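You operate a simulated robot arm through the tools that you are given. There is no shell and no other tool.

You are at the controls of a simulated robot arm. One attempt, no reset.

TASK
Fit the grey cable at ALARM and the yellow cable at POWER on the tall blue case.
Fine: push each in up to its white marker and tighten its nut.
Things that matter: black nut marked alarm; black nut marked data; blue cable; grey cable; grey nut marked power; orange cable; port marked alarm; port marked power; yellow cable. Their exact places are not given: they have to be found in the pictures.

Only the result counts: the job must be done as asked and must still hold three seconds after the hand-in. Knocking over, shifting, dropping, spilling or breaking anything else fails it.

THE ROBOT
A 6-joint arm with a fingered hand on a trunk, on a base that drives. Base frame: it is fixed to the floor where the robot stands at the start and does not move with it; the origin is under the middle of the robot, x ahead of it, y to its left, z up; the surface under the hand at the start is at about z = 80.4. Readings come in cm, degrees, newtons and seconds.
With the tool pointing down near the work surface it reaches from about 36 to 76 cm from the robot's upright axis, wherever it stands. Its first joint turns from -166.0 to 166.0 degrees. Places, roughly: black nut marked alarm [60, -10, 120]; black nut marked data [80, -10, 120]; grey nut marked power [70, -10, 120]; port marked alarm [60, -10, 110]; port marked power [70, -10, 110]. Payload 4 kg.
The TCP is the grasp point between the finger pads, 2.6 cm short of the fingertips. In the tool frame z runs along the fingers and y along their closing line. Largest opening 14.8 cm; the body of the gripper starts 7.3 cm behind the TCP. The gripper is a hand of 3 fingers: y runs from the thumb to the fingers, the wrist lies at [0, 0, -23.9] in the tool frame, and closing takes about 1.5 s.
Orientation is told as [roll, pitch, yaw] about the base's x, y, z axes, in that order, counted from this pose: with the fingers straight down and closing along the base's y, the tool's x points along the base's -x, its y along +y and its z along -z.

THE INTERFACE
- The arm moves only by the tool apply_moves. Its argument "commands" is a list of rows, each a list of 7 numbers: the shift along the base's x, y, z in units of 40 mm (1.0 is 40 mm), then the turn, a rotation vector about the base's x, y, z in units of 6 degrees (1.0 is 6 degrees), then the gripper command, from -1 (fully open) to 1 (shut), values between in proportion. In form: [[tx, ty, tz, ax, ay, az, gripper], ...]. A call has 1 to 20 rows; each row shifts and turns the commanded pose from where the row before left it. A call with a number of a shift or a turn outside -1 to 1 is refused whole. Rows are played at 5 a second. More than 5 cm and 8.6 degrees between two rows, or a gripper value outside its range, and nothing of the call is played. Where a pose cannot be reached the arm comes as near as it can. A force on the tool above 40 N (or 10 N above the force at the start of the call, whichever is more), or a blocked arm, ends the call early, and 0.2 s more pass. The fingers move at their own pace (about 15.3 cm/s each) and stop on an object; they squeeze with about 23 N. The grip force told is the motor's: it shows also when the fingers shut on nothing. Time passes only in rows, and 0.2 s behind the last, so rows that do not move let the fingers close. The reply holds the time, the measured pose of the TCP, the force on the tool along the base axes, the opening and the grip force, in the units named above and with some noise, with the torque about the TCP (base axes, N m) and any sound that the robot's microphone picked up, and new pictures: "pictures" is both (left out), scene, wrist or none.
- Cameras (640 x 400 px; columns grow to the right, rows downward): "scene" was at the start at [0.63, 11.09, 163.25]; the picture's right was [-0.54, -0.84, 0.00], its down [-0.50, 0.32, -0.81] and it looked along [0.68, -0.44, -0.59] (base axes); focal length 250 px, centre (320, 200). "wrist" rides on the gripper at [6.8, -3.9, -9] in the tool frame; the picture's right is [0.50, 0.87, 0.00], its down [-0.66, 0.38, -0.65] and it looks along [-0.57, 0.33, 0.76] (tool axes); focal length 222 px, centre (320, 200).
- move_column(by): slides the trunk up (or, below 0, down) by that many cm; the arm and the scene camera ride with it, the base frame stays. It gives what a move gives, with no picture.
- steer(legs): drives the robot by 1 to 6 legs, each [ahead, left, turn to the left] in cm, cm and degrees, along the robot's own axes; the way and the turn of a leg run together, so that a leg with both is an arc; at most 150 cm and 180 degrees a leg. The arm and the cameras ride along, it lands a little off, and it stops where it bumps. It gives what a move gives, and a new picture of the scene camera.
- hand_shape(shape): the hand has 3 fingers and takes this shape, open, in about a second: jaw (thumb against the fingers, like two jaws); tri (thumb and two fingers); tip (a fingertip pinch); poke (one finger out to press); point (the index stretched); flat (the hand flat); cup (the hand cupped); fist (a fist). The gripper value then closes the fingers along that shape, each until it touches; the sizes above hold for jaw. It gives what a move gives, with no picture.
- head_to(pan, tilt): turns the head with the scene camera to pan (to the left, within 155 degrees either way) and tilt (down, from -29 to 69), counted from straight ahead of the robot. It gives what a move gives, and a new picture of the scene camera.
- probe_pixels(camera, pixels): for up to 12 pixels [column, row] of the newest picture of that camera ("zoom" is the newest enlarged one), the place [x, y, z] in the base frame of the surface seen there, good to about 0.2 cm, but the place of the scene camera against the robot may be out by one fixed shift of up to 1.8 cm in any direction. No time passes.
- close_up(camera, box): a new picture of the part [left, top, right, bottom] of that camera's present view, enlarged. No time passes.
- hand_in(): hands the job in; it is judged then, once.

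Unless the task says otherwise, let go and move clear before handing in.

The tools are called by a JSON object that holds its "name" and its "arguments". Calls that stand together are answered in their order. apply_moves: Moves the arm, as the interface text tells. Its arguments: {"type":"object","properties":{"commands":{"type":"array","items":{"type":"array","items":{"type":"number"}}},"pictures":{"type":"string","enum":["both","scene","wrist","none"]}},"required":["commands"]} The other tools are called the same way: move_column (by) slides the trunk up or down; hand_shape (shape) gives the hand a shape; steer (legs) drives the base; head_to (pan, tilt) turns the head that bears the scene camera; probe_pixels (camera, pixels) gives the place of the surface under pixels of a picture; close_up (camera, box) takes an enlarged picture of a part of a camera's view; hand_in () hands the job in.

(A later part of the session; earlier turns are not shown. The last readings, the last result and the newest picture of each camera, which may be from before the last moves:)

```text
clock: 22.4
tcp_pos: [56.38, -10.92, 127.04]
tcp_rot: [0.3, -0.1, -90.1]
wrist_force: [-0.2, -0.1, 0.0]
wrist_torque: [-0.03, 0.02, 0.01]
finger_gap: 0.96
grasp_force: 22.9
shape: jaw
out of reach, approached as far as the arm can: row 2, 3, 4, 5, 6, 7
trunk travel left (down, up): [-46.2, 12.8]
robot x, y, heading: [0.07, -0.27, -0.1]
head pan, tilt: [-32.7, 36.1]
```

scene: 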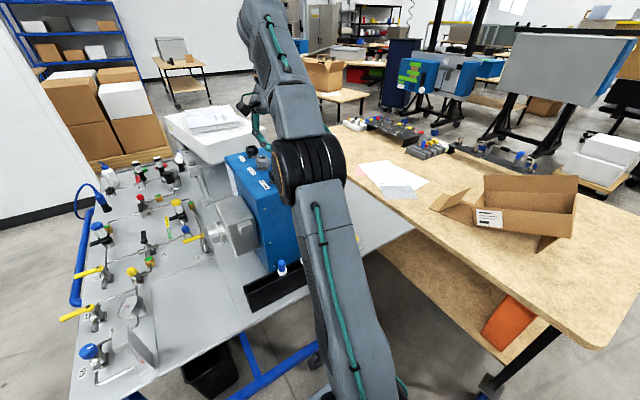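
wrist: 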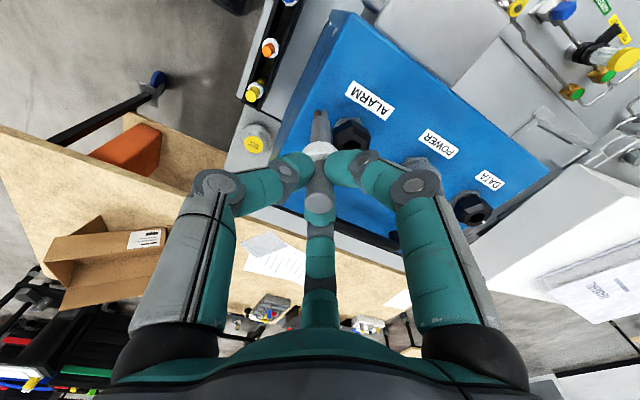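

The arm hit its reach limit at this trunk height and sagged to (56.4,−10.9,127), so the tip is beside the nut but without contact. Raising the trunk straight up gives more reach and clears the case.

{"name": "move_column", "arguments": {"by": 12.5}}

{"name": "apply_moves", "arguments": {"commands": [[0.3, 0, -0.2, 0, 0, 0, 1], [0.3, 0, -0.3, 0, 0, 0, 1], [0.3, -0.1, -0.3, 0, 0, 0, 1], [0, 0, 0, 0, 0, 0, 1]], "pictures": "wrist"}}

```text
clock: 23.9
tcp_pos: [56.39, -10.83, 139.52]
tcp_rot: [0.2, -0.1, -90.0]
wrist_force: [0.6, 0.1, -1.0]
wrist_torque: [0.02, 0.01, 0.01]
finger_gap: 0.95
grasp_force: 22.5
shape: jaw
trunk travel left (down, up): [-58.7, 0.3]
robot x, y, heading: [-0.1, -0.11, -0.1]
head pan, tilt: [-32.7, 36.1]
```

```text
clock: 24.9
tcp_pos: [59.92, -11.28, 136.1]
tcp_rot: [0.3, -0.1, -90.0]
wrist_force: [-0.1, -0.2, 0.0]
wrist_torque: [-0.02, 0.02, -0.02]
finger_gap: 0.96
grasp_force: 22.7
shape: jaw
trunk travel left (down, up): [-58.7, 0.3]
robot x, y, heading: [-0.21, 0.21, -0.1]
head pan, tilt: [-32.7, 36.1]
```

wrist: 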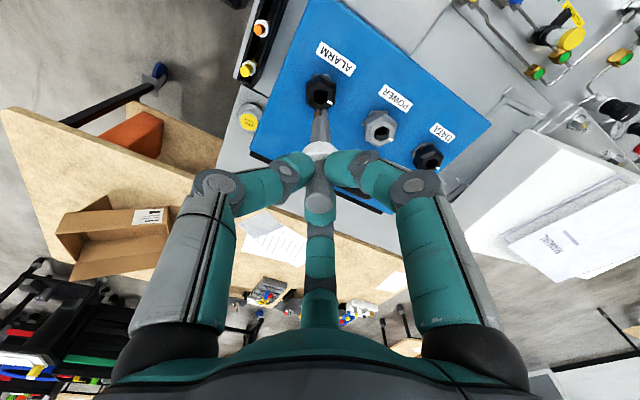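

Now reachable: (59.9,−11.3,136.1). I'll centre on (60.32,−11.48) and lower so the wire tips hover ~2.5 cm above the ALARM hole.

{"name": "apply_moves", "arguments": {"commands": [[0.1, -0.05, -0.4, 0, 0, 0, 1], [0, 0, -0.5, 0, 0, 0, 1], [0, 0, -0.3, 0, 0, 0, 1], [0, 0, 0, 0, 0, 0, 1]], "pictures": "both"}}

{"name": "close_up", "arguments": {"camera": "wrist", "box": [280, 90, 360, 150]}}

```text
clock: 25.9
tcp_pos: [60.36, -11.6, 131.57]
tcp_rot: [0.2, -0.2, -89.9]
wrist_force: [0.2, 0.2, -1.3]
wrist_torque: [0.01, 0.01, 0.01]
finger_gap: 0.98
grasp_force: 22.9
shape: jaw
trunk travel left (down, up): [-58.7, 0.3]
robot x, y, heading: [-0.04, 0.05, -0.1]
head pan, tilt: [-32.7, 36.1]
```

scene: 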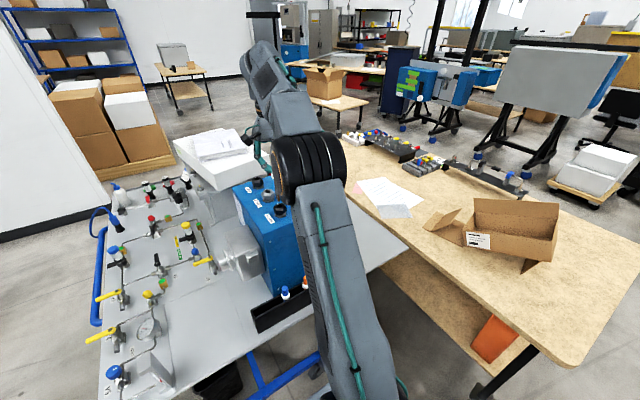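
wrist: 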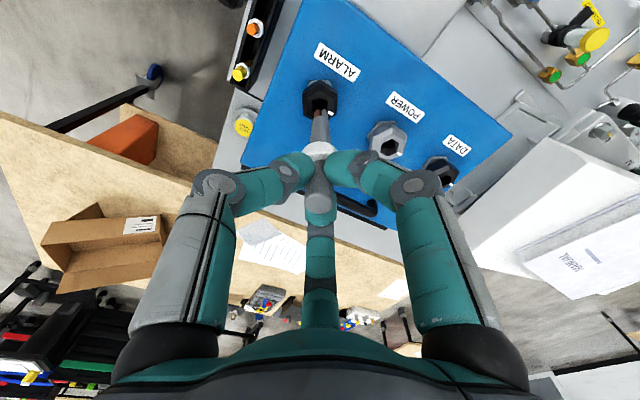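

```text
6.67 times, centred on (320, 120) of wrist
```

zoom: 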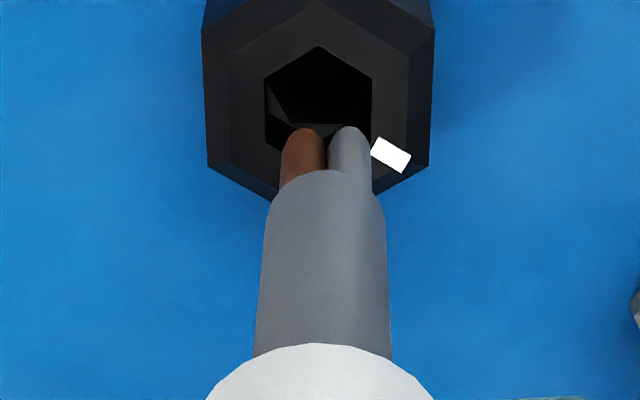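

The wires hang right over the ALARM hole, hole centre (318,110) vs cable (325,…) in the zoom, i.e. within ~1 mm. Lowering ~4 cm with a tiny correction to enter the hole, then checking.

{"name": "apply_moves", "arguments": {"commands": [[-0.012, 0.012, -0.25, 0, 0, 0, 1], [0, 0, -0.25, 0, 0, 0, 1], [0, 0, -0.25, 0, 0, 0, 1], [0, 0, -0.25, 0, 0, 0, 1], [0, 0, 0, 0, 0, 0, 1]], "pictures": "wrist"}}

{"name": "close_up", "arguments": {"camera": "wrist", "box": [272, 90, 368, 150]}}

```text
clock: 27.1
tcp_pos: [60.36, -11.48, 127.42]
tcp_rot: [0.2, -0.1, -90.0]
wrist_force: [-0.2, 0.9, -1.6]
wrist_torque: [0.0, 0.02, -0.01]
finger_gap: 0.94
grasp_force: 23.0
shape: jaw
trunk travel left (down, up): [-58.7, 0.3]
robot x, y, heading: [-0.28, -0.32, -0.3]
head pan, tilt: [-32.7, 36.1]
```

wrist: 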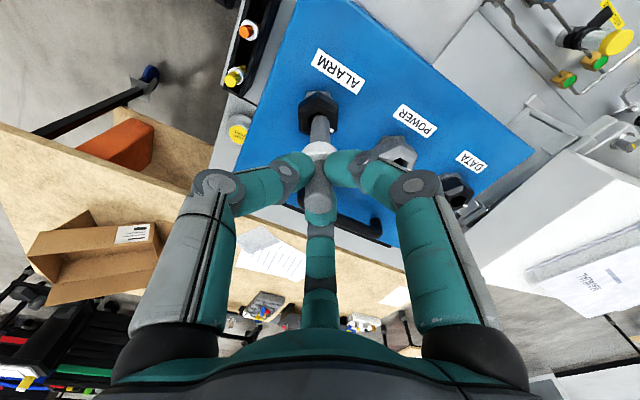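

```text
6.67 times, centred on (320, 120) of wrist
```

zoom: 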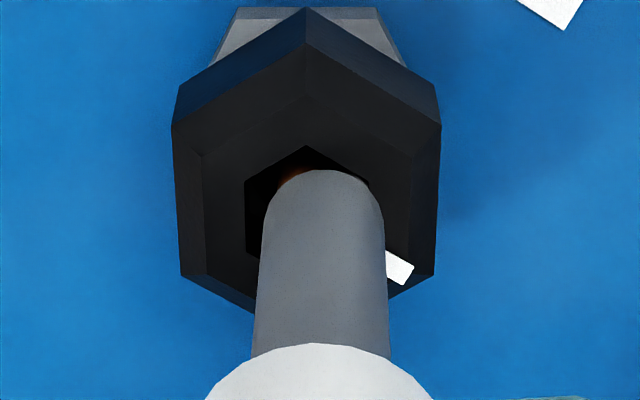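

The wires have entered the hole (brown visible inside) and the jacket end is right at the rim; the hole centre is at x≈307 and the cable at x≈323 in the zoom, so ~2 mm too far right. I correct by (−0.17,−0.10) cm before lowering further.

{"name": "apply_moves", "arguments": {"commands": [[-0.044, -0.025, 0, 0, 0, 0, 1], [0, 0, 0, 0, 0, 0, 1]], "pictures": "none"}}

{"name": "close_up", "arguments": {"camera": "wrist", "box": [288, 100, 352, 140]}}

```text
clock: 27.7
tcp_pos: [60.32, -11.6, 127.53]
tcp_rot: [0.1, -0.1, -90.0]
wrist_force: [0.6, 0.1, -0.8]
wrist_torque: [0.02, -0.01, 0.0]
finger_gap: 0.96
grasp_force: 23.2
shape: jaw
trunk travel left (down, up): [-58.7, 0.3]
robot x, y, heading: [0.04, -0.28, 0.1]
head pan, tilt: [-32.7, 36.1]
```

```text
10.00 times, centred on (320, 120) of wrist
```

zoom: 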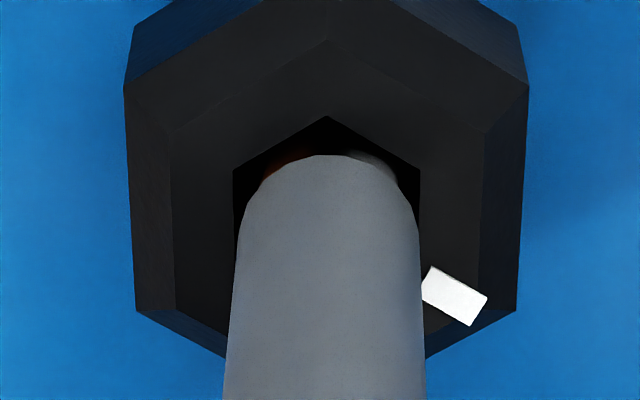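

Now the cable (x≈327) is centred in the hexagonal hole (x≈327, y≈223). Lowering 4 cm gently.

{"name": "apply_moves", "arguments": {"commands": [[0, 0, -0.1, 0, 0, 0, 1], [0, 0, -0.1, 0, 0, 0, 1], [0, 0, -0.1, 0, 0, 0, 1], [0, 0, -0.1, 0, 0, 0, 1], [0, 0, -0.15, 0, 0, 0, 1], [0, 0, -0.15, 0, 0, 0, 1], [0, 0, -0.15, 0, 0, 0, 1], [0, 0, -0.15, 0, 0, 0, 1], [0, 0, 0, 0, 0, 0, 1]], "pictures": "wrist"}}

{"name": "close_up", "arguments": {"camera": "wrist", "box": [272, 90, 368, 150]}}

```text
clock: 29.7
tcp_pos: [60.14, -11.6, 123.64]
tcp_rot: [0.2, -0.1, -90.0]
wrist_force: [-0.1, 0.8, 0.0]
wrist_torque: [-0.02, 0.02, -0.03]
finger_gap: 0.95
grasp_force: 23.5
shape: jaw
trunk travel left (down, up): [-58.7, 0.3]
robot x, y, heading: [0.18, 0.09, 0.1]
head pan, tilt: [-32.7, 36.1]
```

wrist: 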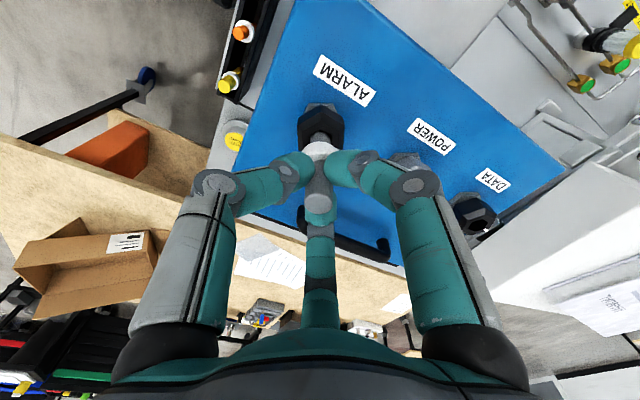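

```text
6.67 times, centred on (320, 120) of wrist
```

zoom: 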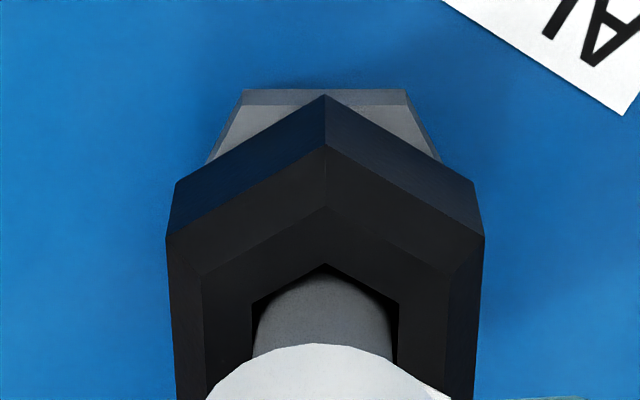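

The cable slides in with no resistance and is centred. I continue down slowly until the collar meets the nut.

{"name": "apply_moves", "arguments": {"commands": [[0, 0, -0.1, 0, 0, 0, 1], [0, 0, -0.1, 0, 0, 0, 1], [0, 0, -0.1, 0, 0, 0, 1], [0, 0, -0.1, 0, 0, 0, 1], [0, 0, -0.1, 0, 0, 0, 1], [0, 0, 0, 0, 0, 0, 1]], "pictures": "wrist"}}

{"name": "close_up", "arguments": {"camera": "wrist", "box": [272, 110, 368, 170]}}

```text
clock: 31.1
tcp_pos: [60.28, -11.69, 121.57]
tcp_rot: [0.1, 0.0, -90.0]
wrist_force: [-0.7, 0.2, 0.2]
wrist_torque: [0.01, 0.0, -0.01]
finger_gap: 0.97
grasp_force: 23.3
shape: jaw
trunk travel left (down, up): [-58.7, 0.3]
robot x, y, heading: [-0.12, -0.06, -0.0]
head pan, tilt: [-32.7, 36.1]
```

wrist: 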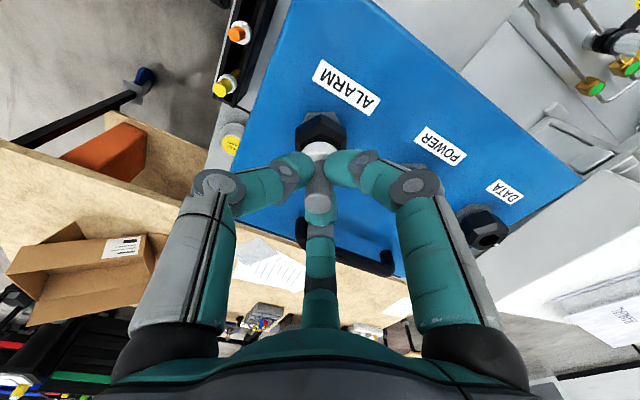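

```text
6.67 times, centred on (320, 140) of wrist
```

zoom: 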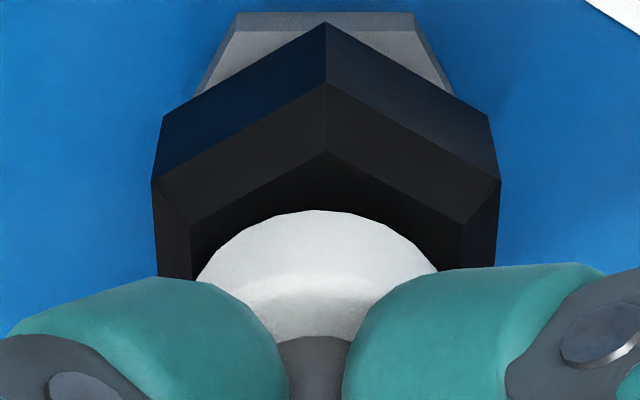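

The collar is now just above the nut's top. I push on in 1.5 mm steps, watching the vertical force.

{"name": "apply_moves", "arguments": {"commands": [[0, 0, -0.05, 0, 0, 0, 1], [0, 0, -0.05, 0, 0, 0, 1], [0, 0, -0.05, 0, 0, 0, 1], [0, 0, 0, 0, 0, 0, 1]], "pictures": "none"}}

{"name": "apply_moves", "arguments": {"commands": [[0, 0, -0.05, 0, 0, 0, 1], [0, 0, -0.05, 0, 0, 0, 1], [0, 0, 0, 0, 0, 0, 1]], "pictures": "wrist"}}

{"name": "close_up", "arguments": {"camera": "wrist", "box": [272, 110, 368, 170]}}

```text
clock: 32.1
tcp_pos: [60.22, -11.57, 121.13]
tcp_rot: [0.4, -0.1, -90.0]
wrist_force: [-0.3, 1.8, 4.8]
wrist_torque: [-0.03, -0.01, 0.01]
finger_gap: 0.96
grasp_force: 23.0
shape: jaw
trunk travel left (down, up): [-58.7, 0.3]
robot x, y, heading: [-0.29, 0.24, 0.1]
head pan, tilt: [-32.7, 36.1]
```

```text
clock: 32.9
tcp_pos: [60.07, -11.58, 120.95]
tcp_rot: [0.3, -0.1, -89.9]
wrist_force: [3.5, 4.3, 25.8]
wrist_torque: [0.06, -0.09, -0.02]
finger_gap: 1.05
grasp_force: 23.0
shape: jaw
trunk travel left (down, up): [-58.7, 0.3]
robot x, y, heading: [0.16, 0.03, 0.1]
head pan, tilt: [-32.7, 36.1]
```

wrist: 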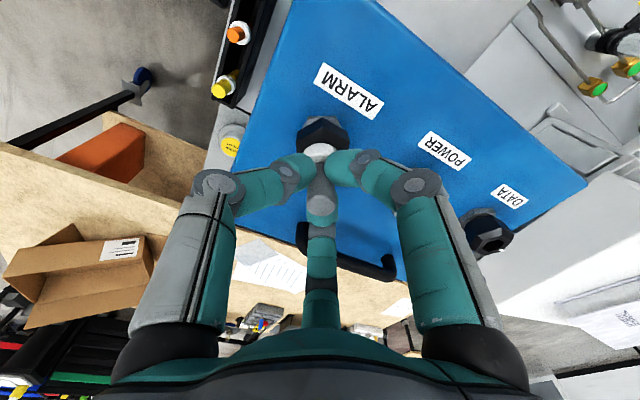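

```text
6.67 times, centred on (320, 140) of wrist
```

zoom: 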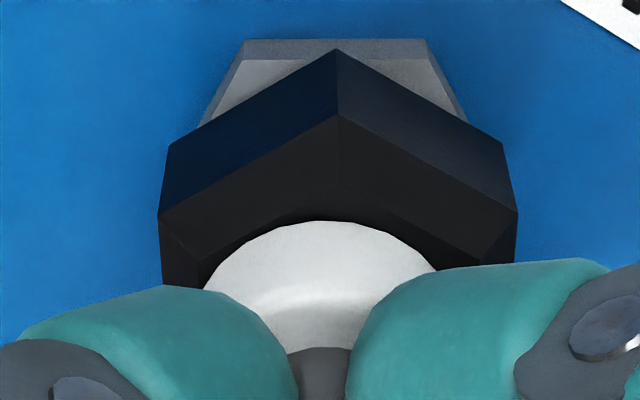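

Force rose to ~26 N with the white collar against the nut face. I'll check the seat from the scene camera too.

{"name": "close_up", "arguments": {"camera": "scene", "box": [220, 120, 320, 220]}}

{"name": "probe_pixels", "arguments": {"camera": "wrist", "pixels": [[320, 150], [325, 136], [300, 140], [343, 140], [325, 120], [340, 95], [322, 160]]}}

```text
4.00 times, centred on (270, 170) of scene
```

zoom: 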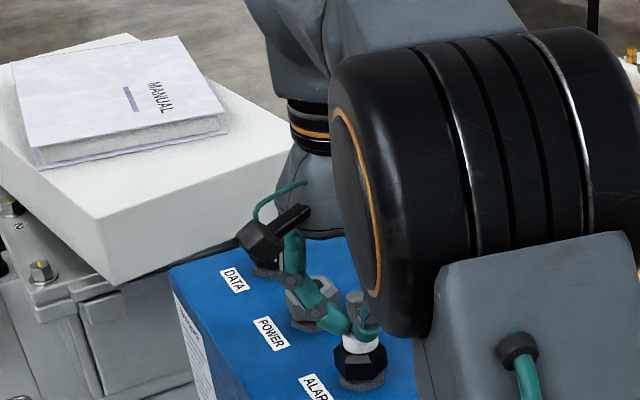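

```text
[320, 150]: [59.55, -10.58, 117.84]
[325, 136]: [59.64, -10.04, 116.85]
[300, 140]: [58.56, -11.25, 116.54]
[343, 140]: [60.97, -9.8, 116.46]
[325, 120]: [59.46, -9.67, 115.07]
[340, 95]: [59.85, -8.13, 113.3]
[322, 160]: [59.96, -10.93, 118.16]
```

The collar's top is at z≈118.0 on the nut at 116.9, so it is seated at its marker. There is a label on the case's side and a manual; I'll read them before turning nuts.

{"name": "close_up", "arguments": {"camera": "scene", "box": [226, 190, 274, 240]}}

{"name": "close_up", "arguments": {"camera": "scene", "box": [190, 125, 250, 165]}}

{"name": "close_up", "arguments": {"camera": "wrist", "box": [470, 180, 640, 340]}}

```text
8.00 times, centred on (250, 215) of scene
```

zoom: 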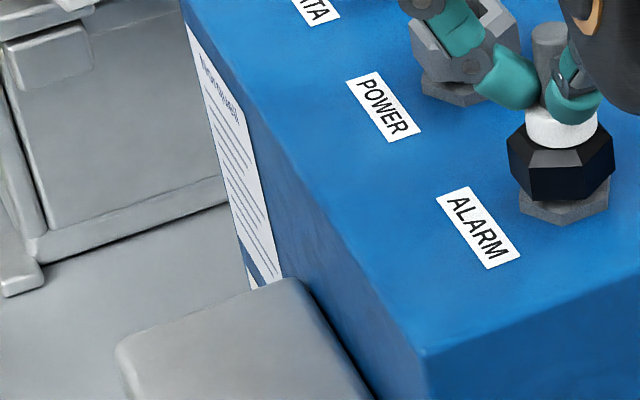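

```text
10.00 times, centred on (220, 145) of scene
```

zoom: 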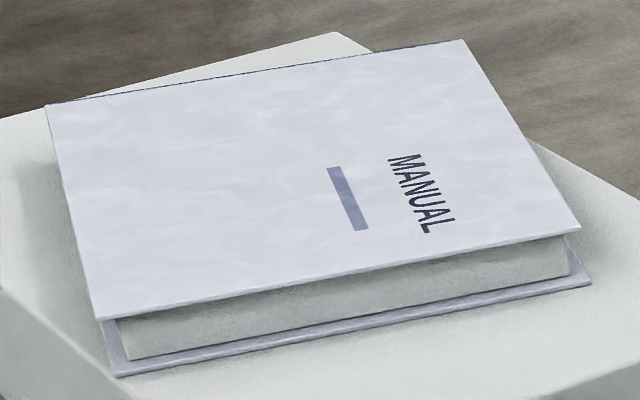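

```text
2.50 times, centred on (555, 260) of wrist
```

zoom: 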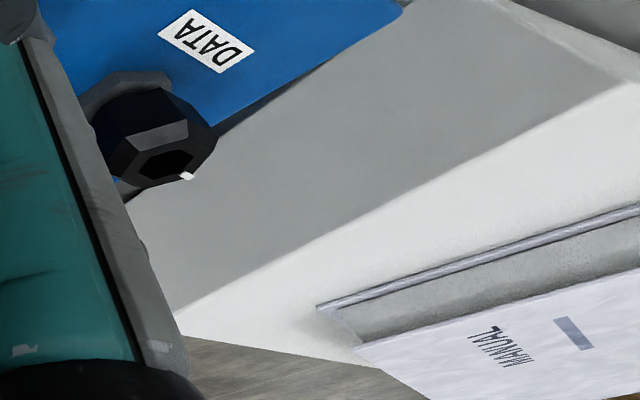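

There is a text sheet on the case's side. Zooming on its heading.

{"name": "close_up", "arguments": {"camera": "scene", "box": [232, 193, 248, 213]}}

{"name": "close_up", "arguments": {"camera": "scene", "box": [234, 207, 250, 227]}}

```text
16.00 times, centred on (240, 203) of scene
```

zoom: 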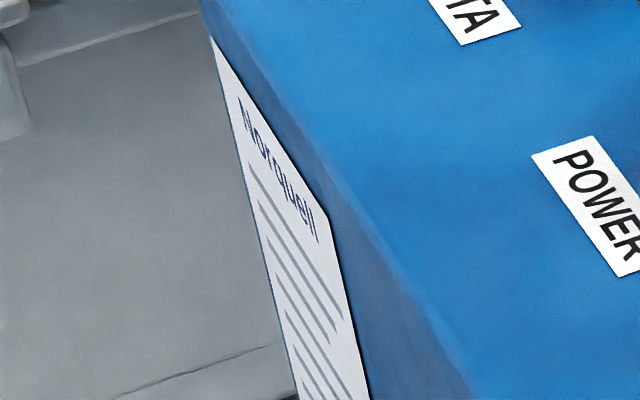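

```text
16.00 times, centred on (242, 217) of scene
```

zoom: 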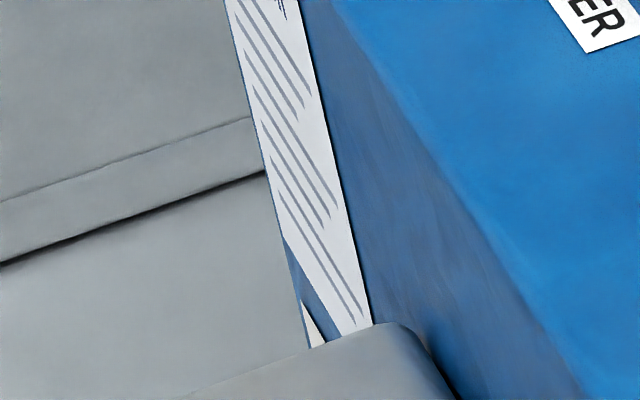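

The sheet only shows the brand "Norquell", no instructions. I'll release the cable by opening to ~6.5 cm and yaw +30° so the three fingers will face the nut's flats (corners are at 0°, 60°, …), then look.

{"name": "apply_moves", "arguments": {"commands": [[0, 0, 0, 0, 0, 0, 0.5], [0, 0, 0, 0, 0, 0, 0.12], [0, 0, 0, 0, 0, 0, 0.12], [0, 0, 0, 0, 0, 0, 0.12], [0, 0, 0.1, 0, 0, 1, 0.12], [0, 0, 0.1, 0, 0, 1, 0.12], [0, 0, 0, 0, 0, 1, 0.12], [0, 0, 0, 0, 0, 1, 0.12], [0, 0, 0, 0, 0, 1, 0.12], [0, 0, 0, 0, 0, 0, 0.12]], "pictures": "both"}}

{"name": "close_up", "arguments": {"camera": "wrist", "box": [224, 90, 416, 210]}}

```text
clock: 35.1
tcp_pos: [60.18, -11.5, 121.41]
tcp_rot: [0.2, -0.1, -59.9]
wrist_force: [0.0, -0.2, 0.3]
wrist_torque: [0.02, -0.03, 0.01]
finger_gap: 6.49
grasp_force: 0.0
shape: jaw
trunk travel left (down, up): [-58.7, 0.3]
robot x, y, heading: [0.39, -0.24, -0.2]
head pan, tilt: [-32.7, 36.1]
```

scene: 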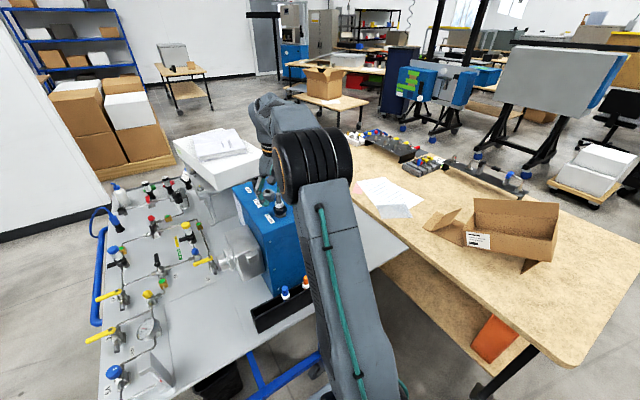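
wrist: 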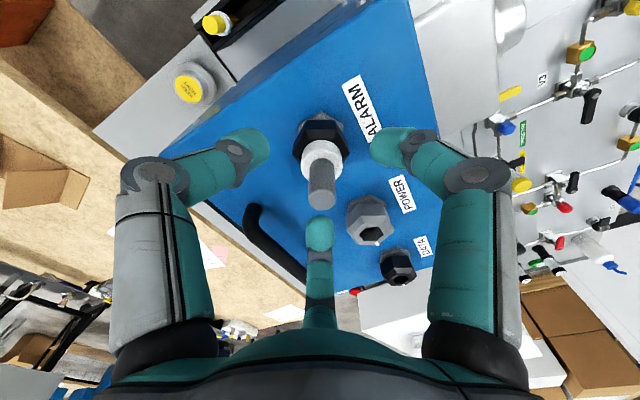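

```text
3.33 times, centred on (320, 150) of wrist
```

zoom: 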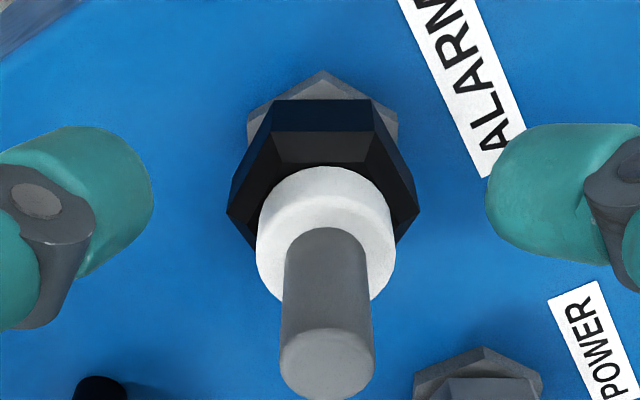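

The cable stays seated, and a flat of the nut now faces the camera so the fingers face flats. I lower to z≈117.5 so the fingertips embrace only the black nut.

{"name": "apply_moves", "arguments": {"commands": [[0.02, 0, -0.3, 0, 0, 0, 0.12], [0, 0, -0.3, 0, 0, 0, 0.12], [0, 0, -0.3, 0, 0, 0, 0.12], [0, 0, -0.08, 0, 0, 0, 0.12], [0, 0, 0, 0, 0, 0, 0.12]], "pictures": "wrist"}}

{"name": "close_up", "arguments": {"camera": "wrist", "box": [224, 90, 416, 210]}}

{"name": "close_up", "arguments": {"camera": "scene", "box": [230, 150, 310, 230]}}

```text
clock: 36.3
tcp_pos: [60.32, -11.48, 117.44]
tcp_rot: [0.2, 0.0, -60.0]
wrist_force: [0.1, -0.9, 0.3]
wrist_torque: [0.01, -0.05, -0.01]
finger_gap: 6.47
grasp_force: 0.1
shape: jaw
trunk travel left (down, up): [-58.7, 0.3]
robot x, y, heading: [-0.07, -0.24, 0.0]
head pan, tilt: [-32.7, 36.1]
```

wrist: 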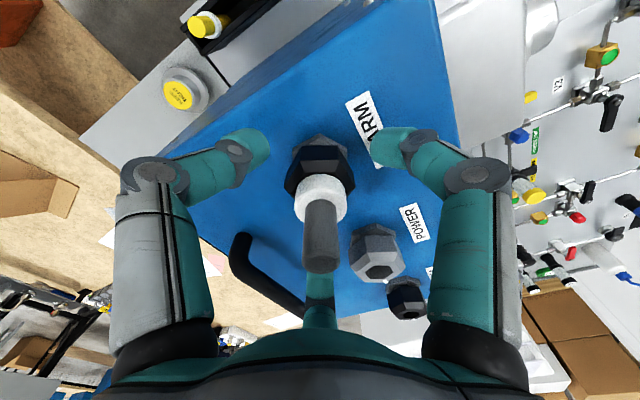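

```text
3.33 times, centred on (320, 150) of wrist
```

zoom: 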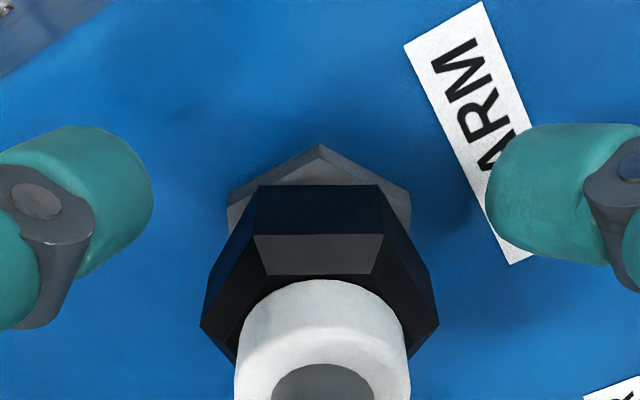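

```text
5.00 times, centred on (270, 190) of scene
```

zoom: 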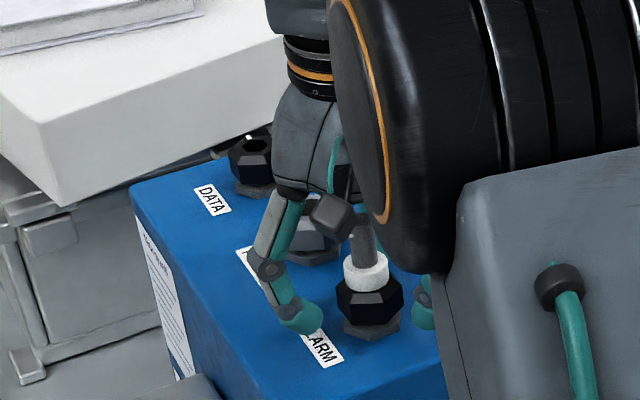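

The fingertips are level with the black nut's lower half (not the grey base). Closing on the nut.

{"name": "apply_moves", "arguments": {"commands": [[0, 0, 0, 0, 0, 0, 1], [0, 0, 0, 0, 0, 0, 1], [0, 0, 0, 0, 0, 0, 1], [0, 0, 0, 0, 0, 0, 1], [0, 0, 0, 0, 0, 0, 1], [0, 0, 0, 0, 0, 0, 1]], "pictures": "wrist"}}

{"name": "close_up", "arguments": {"camera": "wrist", "box": [224, 90, 416, 210]}}

{"name": "close_up", "arguments": {"camera": "scene", "box": [230, 150, 310, 230]}}

```text
clock: 37.7
tcp_pos: [60.21, -11.51, 117.41]
tcp_rot: [0.2, -0.1, -60.0]
wrist_force: [-0.5, 1.0, -3.6]
wrist_torque: [0.0, 0.07, -0.03]
finger_gap: 3.02
grasp_force: 23.2
shape: jaw
trunk travel left (down, up): [-58.7, 0.3]
robot x, y, heading: [-0.07, -0.06, -0.1]
head pan, tilt: [-32.7, 36.1]
```

wrist: 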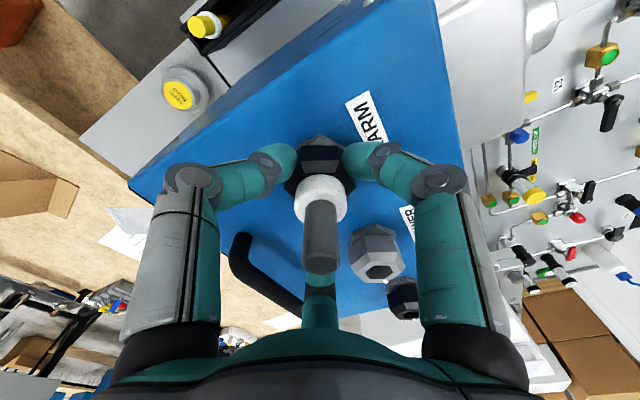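

```text
3.33 times, centred on (320, 150) of wrist
```

zoom: 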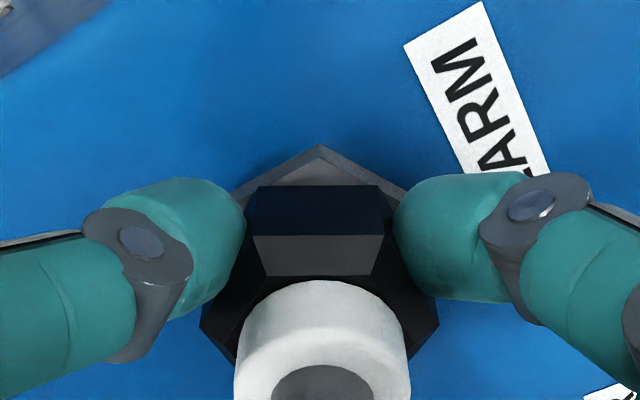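

```text
5.00 times, centred on (270, 190) of scene
```

zoom: 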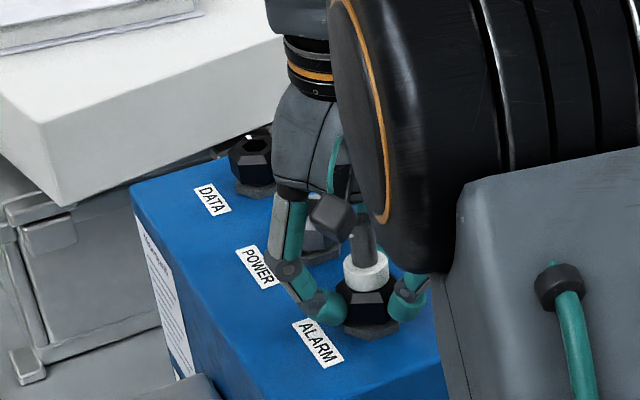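

The nut is held on its flats. Turning clockwise (negative yaw) 30° and watching torque and sound.

{"name": "apply_moves", "arguments": {"commands": [[0, 0, 0, 0, 0, -1, 1], [0, 0, 0, 0, 0, -1, 1], [0, 0, 0, 0, 0, -1, 1], [0, 0, 0, 0, 0, -1, 1], [0, 0, 0, 0, 0, -1, 1], [0, 0, 0, 0, 0, 0, 1]], "pictures": "wrist"}}

{"name": "close_up", "arguments": {"camera": "wrist", "box": [224, 90, 416, 210]}}

```text
clock: 39.1
tcp_pos: [60.35, -11.52, 117.48]
tcp_rot: [0.1, 0.0, -90.0]
wrist_force: [0.3, 3.4, -5.8]
wrist_torque: [0.05, 0.03, 0.02]
finger_gap: 3.03
grasp_force: 23.1
shape: jaw
trunk travel left (down, up): [-58.7, 0.3]
robot x, y, heading: [0.08, 0.49, 0.2]
head pan, tilt: [-32.7, 36.1]
```

wrist: 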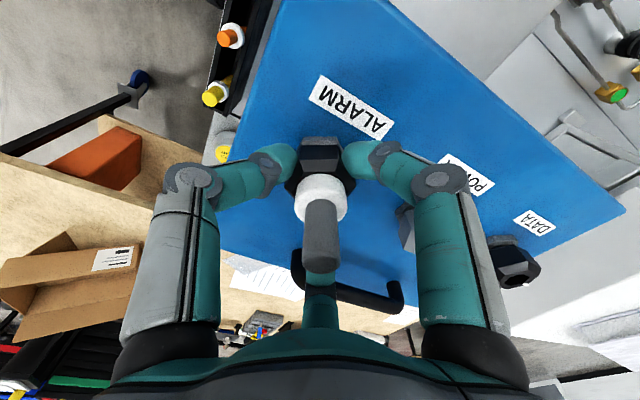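

```text
3.33 times, centred on (320, 150) of wrist
```

zoom: 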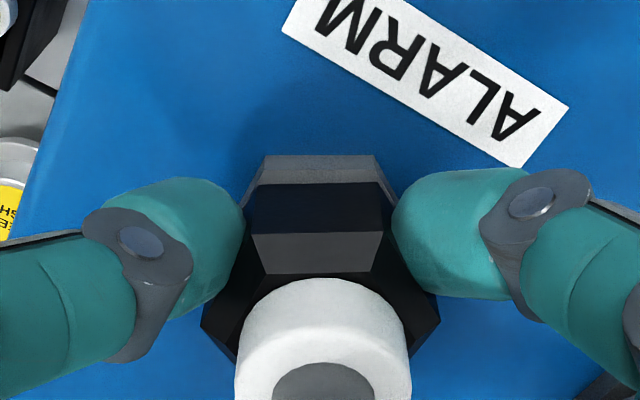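

The nut turns along (flat still faces the camera) and the downward pull (−5.8 N) hints that it is screwing down. Continuing clockwise another 60°, easing down slightly.

{"name": "apply_moves", "arguments": {"commands": [[0, 0, -0.005, 0, 0, -1, 1], [0, 0, -0.005, 0, 0, -1, 1], [0, 0, -0.005, 0, 0, -1, 1], [0, 0, -0.005, 0, 0, -1, 1], [0, 0, -0.005, 0, 0, -1, 1], [0, 0, -0.005, 0, 0, -1, 1], [0, 0, -0.005, 0, 0, -1, 1], [0, 0, -0.005, 0, 0, -1, 1], [0, 0, -0.005, 0, 0, -1, 1], [0, 0, -0.005, 0, 0, -1, 1], [0, 0, 0, 0, 0, 0, 1]], "pictures": "wrist"}}

{"name": "close_up", "arguments": {"camera": "wrist", "box": [224, 90, 416, 210]}}

```text
clock: 41.5
tcp_pos: [60.34, -11.5, 117.28]
tcp_rot: [0.3, -0.1, -150.1]
wrist_force: [0.4, -0.4, 0.4]
wrist_torque: [0.04, 0.03, -0.03]
finger_gap: 3.01
grasp_force: 23.2
shape: jaw
trunk travel left (down, up): [-58.7, 0.3]
robot x, y, heading: [-0.27, -0.13, -0.0]
head pan, tilt: [-32.7, 36.1]
```

wrist: 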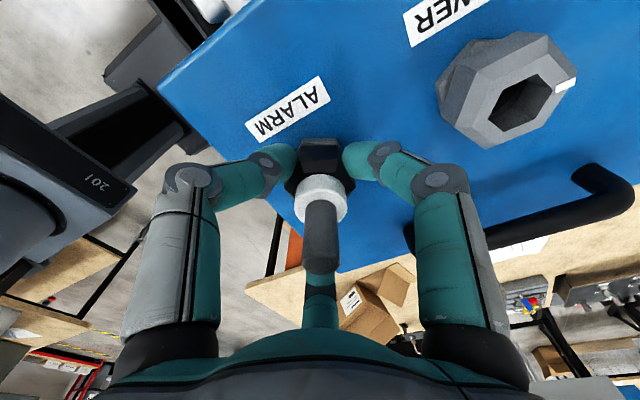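

```text
3.33 times, centred on (320, 150) of wrist
```

zoom: 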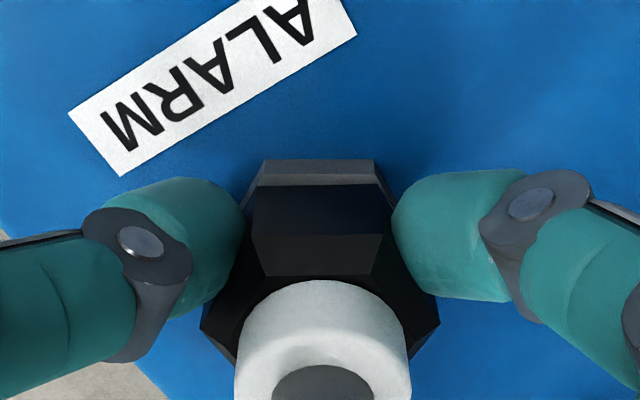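

The nut keeps following with the force back near zero. Continuing another 60° clockwise without lowering to see how the pull and torque change.

{"name": "apply_moves", "arguments": {"commands": [[0, 0, 0, 0, 0, -1, 1], [0, 0, 0, 0, 0, -1, 1], [0, 0, 0, 0, 0, -1, 1], [0, 0, 0, 0, 0, -1, 1], [0, 0, 0, 0, 0, -1, 1], [0, 0, 0, 0, 0, -1, 1], [0, 0, 0, 0, 0, -1, 1], [0, 0, 0, 0, 0, -1, 1], [0, 0, 0, 0, 0, -1, 1], [0, 0, 0, 0, 0, -1, 1], [0, 0, 0, 0, 0, 0, 1]], "pictures": "wrist"}}

{"name": "close_up", "arguments": {"camera": "wrist", "box": [224, 90, 416, 210]}}

```text
clock: 43.9
tcp_pos: [60.35, -11.49, 117.2]
tcp_rot: [0.2, -0.1, 149.9]
wrist_force: [-5.0, 0.6, -4.0]
wrist_torque: [0.05, 0.06, 0.05]
finger_gap: 3.02
grasp_force: 23.0
shape: jaw
trunk travel left (down, up): [-58.7, 0.3]
robot x, y, heading: [0.4, -0.53, 0.1]
head pan, tilt: [-32.7, 36.1]
```

wrist: 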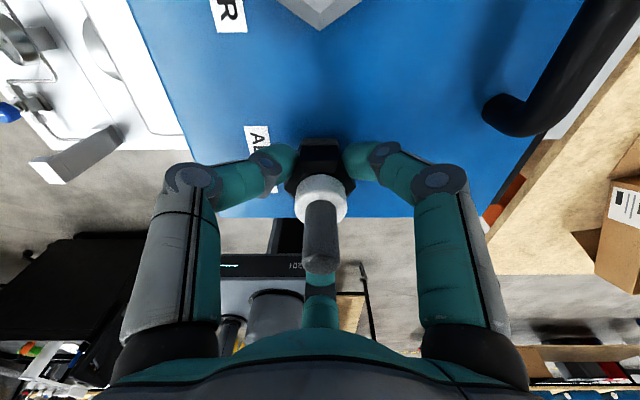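

```text
3.33 times, centred on (320, 150) of wrist
```

zoom: 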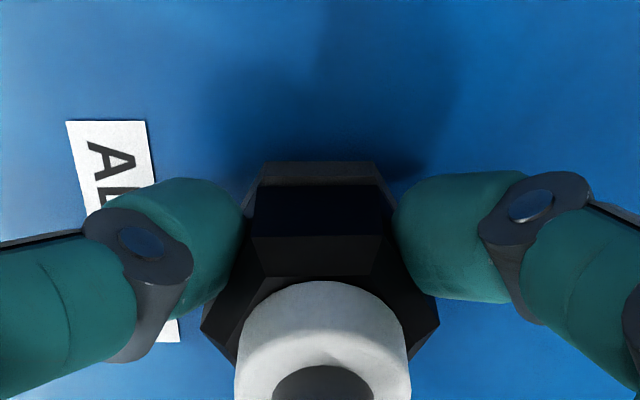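

150° turned so far with steady screw-down (~0.8 mm per 60°). Continuing 60° more while following it down.

{"name": "apply_moves", "arguments": {"commands": [[0, 0, -0.004, 0, 0, -1, 1], [0, 0, -0.004, 0, 0, -1, 1], [0, 0, -0.004, 0, 0, -1, 1], [0, 0, -0.004, 0, 0, -1, 1], [0, 0, -0.004, 0, 0, -1, 1], [0, 0, -0.003, 0, 0, -1, 1], [0, 0, -0.003, 0, 0, -1, 1], [0, 0, -0.003, 0, 0, -1, 1], [0, 0, -0.003, 0, 0, -1, 1], [0, 0, -0.003, 0, 0, -1, 1], [0, 0, 0, 0, 0, 0, 1]], "pictures": "wrist"}}

{"name": "close_up", "arguments": {"camera": "wrist", "box": [224, 90, 416, 210]}}

```text
clock: 46.3
tcp_pos: [60.29, -11.05, 117.11]
tcp_rot: [0.3, -0.1, 90.0]
wrist_force: [0.4, 27.4, -3.7]
wrist_torque: [0.41, -0.17, 0.9]
finger_gap: 2.93
grasp_force: 22.8
shape: jaw
trunk travel left (down, up): [-58.7, 0.3]
robot x, y, heading: [-0.16, 0.17, -0.2]
head pan, tilt: [-32.7, 36.1]
```

wrist: 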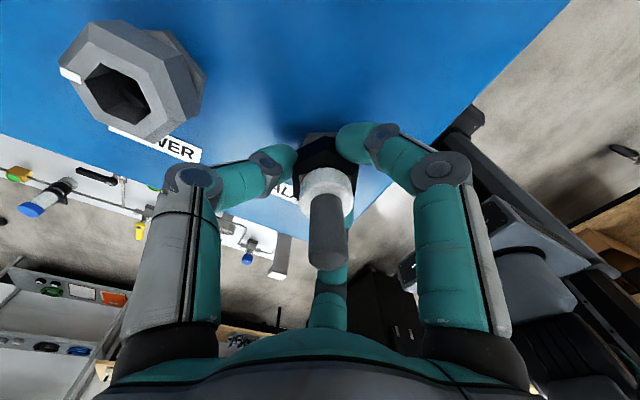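

```text
3.33 times, centred on (320, 150) of wrist
```

zoom: 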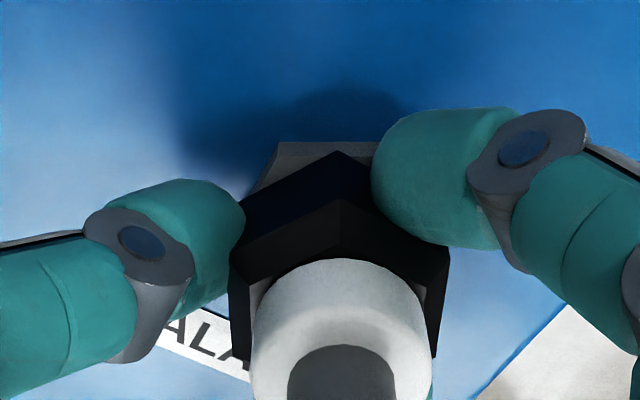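

The nut now resists: 27 N sideways, 0.9 N·m, and the hand slipped ~30° on it (a corner faces the camera). I open the fingers at once to relieve the load and re-centre.

{"name": "apply_moves", "arguments": {"commands": [[0, 0, 0, 0, 0, 0, 0.4], [0, 0, 0, 0, 0, 0, 0.12], [0, 0, 0, 0, 0, 0, 0.12], [0, 0, 0, 0, 0, 0, 0.12], [0, 0, 0, 0, 0, 0, 0.12]], "pictures": "both"}}

{"name": "close_up", "arguments": {"camera": "wrist", "box": [224, 90, 416, 210]}}

{"name": "close_up", "arguments": {"camera": "scene", "box": [230, 150, 310, 230]}}

```text
clock: 47.5
tcp_pos: [60.42, -11.55, 117.1]
tcp_rot: [0.2, 0.0, 89.9]
wrist_force: [-0.7, -0.1, 0.2]
wrist_torque: [0.0, 0.01, 0.0]
finger_gap: 6.45
grasp_force: 0.0
shape: jaw
trunk travel left (down, up): [-58.7, 0.3]
robot x, y, heading: [-0.22, -0.12, -0.0]
head pan, tilt: [-32.7, 36.1]
```

scene: 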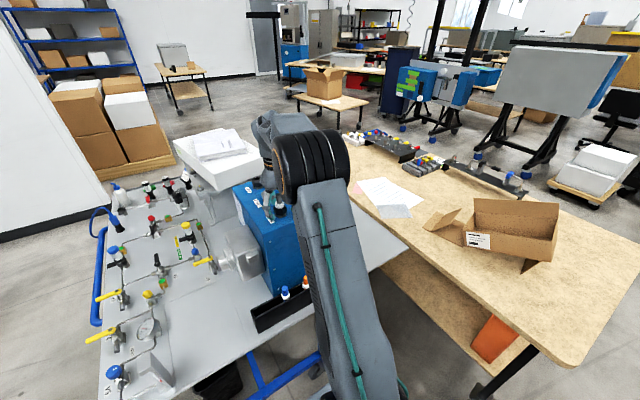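
wrist: 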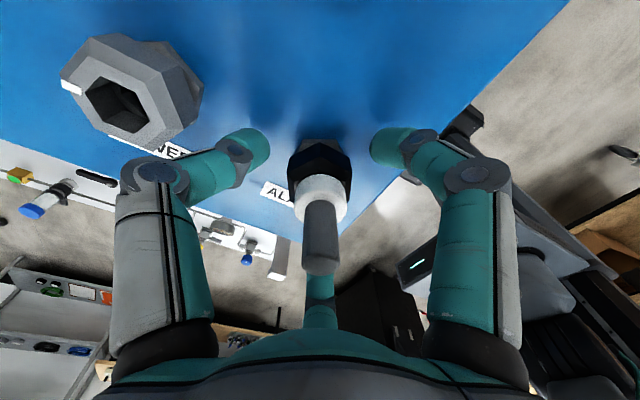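

```text
3.33 times, centred on (320, 150) of wrist
```

zoom: 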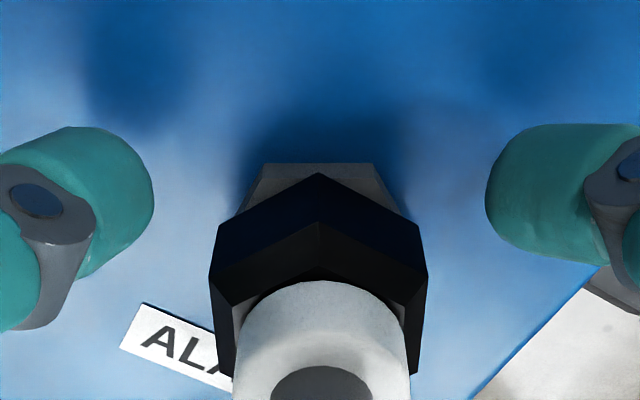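

```text
5.00 times, centred on (270, 190) of scene
```

zoom: 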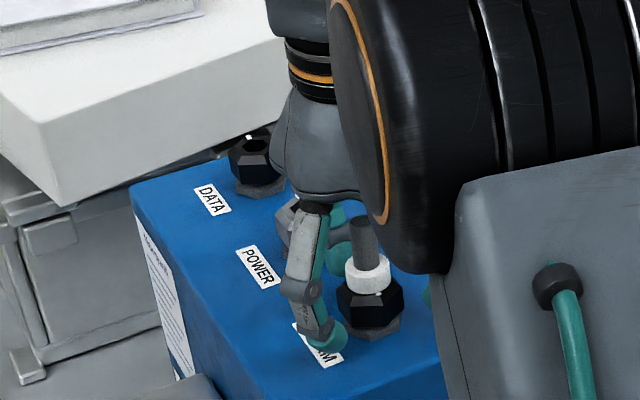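

The nut is turned ~180° (corner again at the camera) and the cable holds. I'll rotate the open hand back +30° to face the flats, regrip, and test in small steps whether it can still be tightened.

{"name": "apply_moves", "arguments": {"commands": [[0, 0, 0, 0, 0, 1, 0.12], [0, 0, 0, 0, 0, 1, 0.12], [0, 0, 0, 0, 0, 1, 0.12], [0, 0, 0, 0, 0, 1, 0.12], [0, 0, 0, 0, 0, 1, 0.12], [0, 0, 0, 0, 0, 0, 0.12]], "pictures": "none"}}

{"name": "close_up", "arguments": {"camera": "wrist", "box": [224, 90, 416, 210]}}

{"name": "close_up", "arguments": {"camera": "scene", "box": [265, 190, 297, 220]}}

```text
clock: 48.9
tcp_pos: [60.4, -11.59, 117.2]
tcp_rot: [0.1, -0.1, 120.1]
wrist_force: [-0.8, 0.2, -0.1]
wrist_torque: [0.0, -0.02, 0.04]
finger_gap: 6.45
grasp_force: 0.0
shape: jaw
trunk travel left (down, up): [-58.7, 0.3]
robot x, y, heading: [0.01, -0.22, -0.1]
head pan, tilt: [-32.7, 36.1]
```

```text
3.33 times, centred on (320, 150) of wrist
```

zoom: 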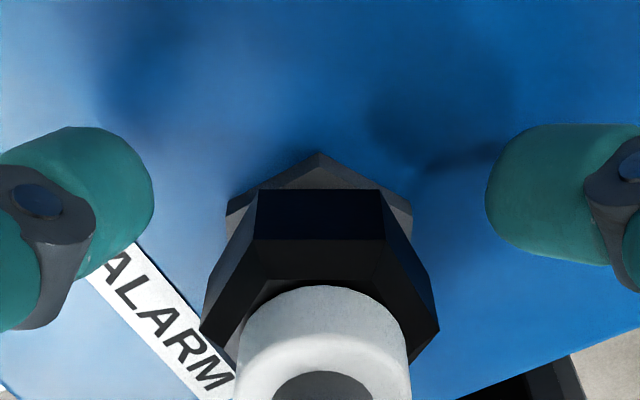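

```text
13.33 times, centred on (281, 205) of scene
```

zoom: 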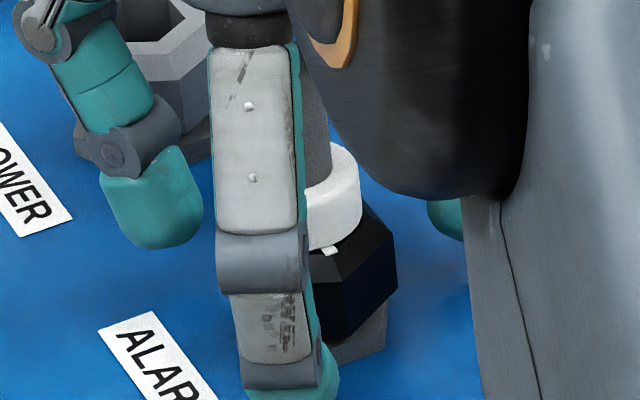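

Flats face the fingers again. Re-closing on the nut, then I'll turn 6° at a time and watch the torque.

{"name": "apply_moves", "arguments": {"commands": [[0, 0, 0, 0, 0, 0, 1], [0, 0, 0, 0, 0, 0, 1], [0, 0, 0, 0, 0, 0, 1], [0, 0, 0, 0, 0, 0, 1], [0, 0, 0, 0, 0, 0, 1], [0, 0, 0, 0, 0, 0, 1]], "pictures": "none"}}

{"name": "apply_moves", "arguments": {"commands": [[0, 0, 0, 0, 0, -1, 1], [0, 0, 0, 0, 0, 0, 1]], "pictures": "wrist"}}

{"name": "close_up", "arguments": {"camera": "wrist", "box": [224, 90, 416, 210]}}

```text
clock: 50.3
tcp_pos: [60.36, -11.6, 116.98]
tcp_rot: [0.2, -0.2, 120.0]
wrist_force: [-0.3, 0.4, -2.7]
wrist_torque: [-0.01, 0.03, -0.01]
finger_gap: 2.98
grasp_force: 23.0
shape: jaw
trunk travel left (down, up): [-58.7, 0.3]
robot x, y, heading: [0.17, -0.08, -0.1]
head pan, tilt: [-32.7, 36.1]
```

```text
clock: 50.9
tcp_pos: [60.31, -11.3, 117.18]
tcp_rot: [0.3, -0.2, 113.9]
wrist_force: [-2.8, 2.9, -4.4]
wrist_torque: [0.0, 0.01, 0.24]
finger_gap: 2.99
grasp_force: 22.7
shape: jaw
trunk travel left (down, up): [-58.7, 0.3]
robot x, y, heading: [-0.0, 0.03, -0.1]
head pan, tilt: [-32.7, 36.1]
```

wrist: 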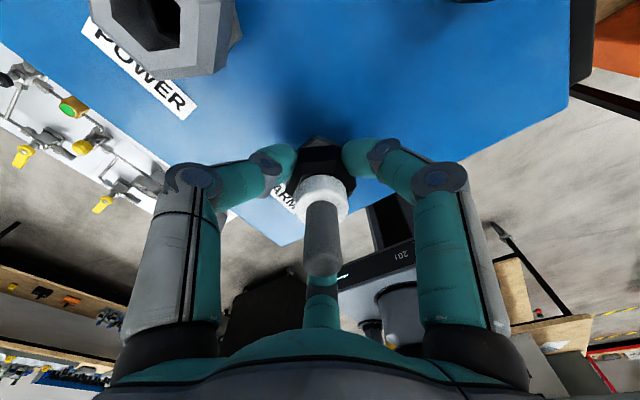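

```text
3.33 times, centred on (320, 150) of wrist
```

zoom: 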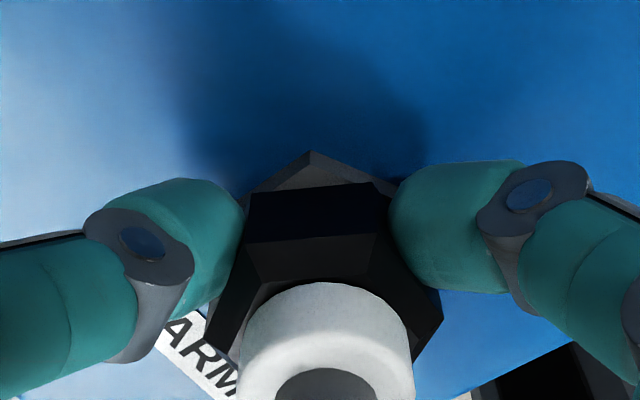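

Torque rises to 0.24 N·m in the first 6° and the nut lags the hand. One more 6° step.

{"name": "apply_moves", "arguments": {"commands": [[0, 0, 0, 0, 0, -1, 1], [0, 0, 0, 0, 0, 0, 1]], "pictures": "none"}}

{"name": "close_up", "arguments": {"camera": "wrist", "box": [224, 90, 416, 210]}}

```text
clock: 51.5
tcp_pos: [60.29, -11.37, 117.07]
tcp_rot: [0.2, -0.1, 108.0]
wrist_force: [-3.6, 8.5, -2.0]
wrist_torque: [0.13, -0.01, 0.34]
finger_gap: 2.98
grasp_force: 23.1
shape: jaw
trunk travel left (down, up): [-58.7, 0.3]
robot x, y, heading: [-0.04, -0.03, -0.1]
head pan, tilt: [-32.7, 36.1]
```

```text
3.33 times, centred on (320, 150) of wrist
```

zoom: 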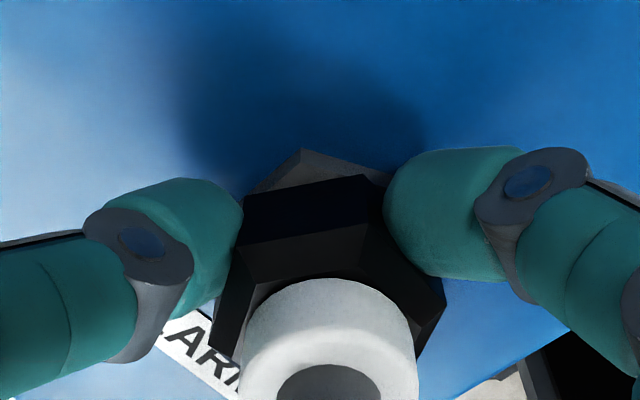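

The nut stays fixed relative to its base while the hand strains (0.34 N·m): it's at its stop. One more 6° to make sure it's snug, then release.

{"name": "apply_moves", "arguments": {"commands": [[0, 0, 0, 0, 0, -1, 1], [0, 0, 0, 0, 0, 0, 1]], "pictures": "none"}}

{"name": "close_up", "arguments": {"camera": "wrist", "box": [224, 90, 416, 210]}}

```text
clock: 52.1
tcp_pos: [60.21, -11.32, 116.92]
tcp_rot: [0.2, -0.1, 101.9]
wrist_force: [-2.3, 16.9, -0.8]
wrist_torque: [0.26, -0.08, 0.6]
finger_gap: 2.96
grasp_force: 23.7
shape: jaw
trunk travel left (down, up): [-58.7, 0.3]
robot x, y, heading: [-0.21, -0.1, -0.1]
head pan, tilt: [-32.7, 36.1]
```

```text
3.33 times, centred on (320, 150) of wrist
```

zoom: 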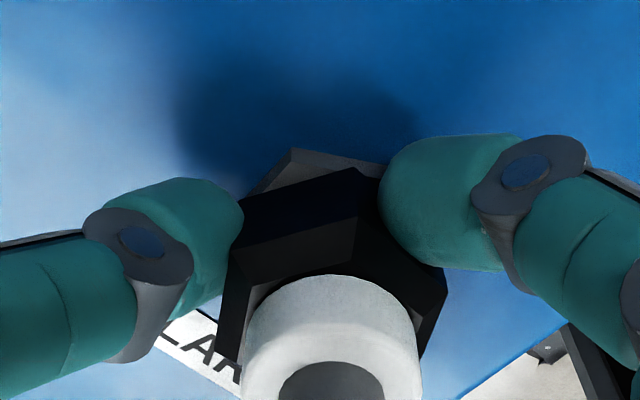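

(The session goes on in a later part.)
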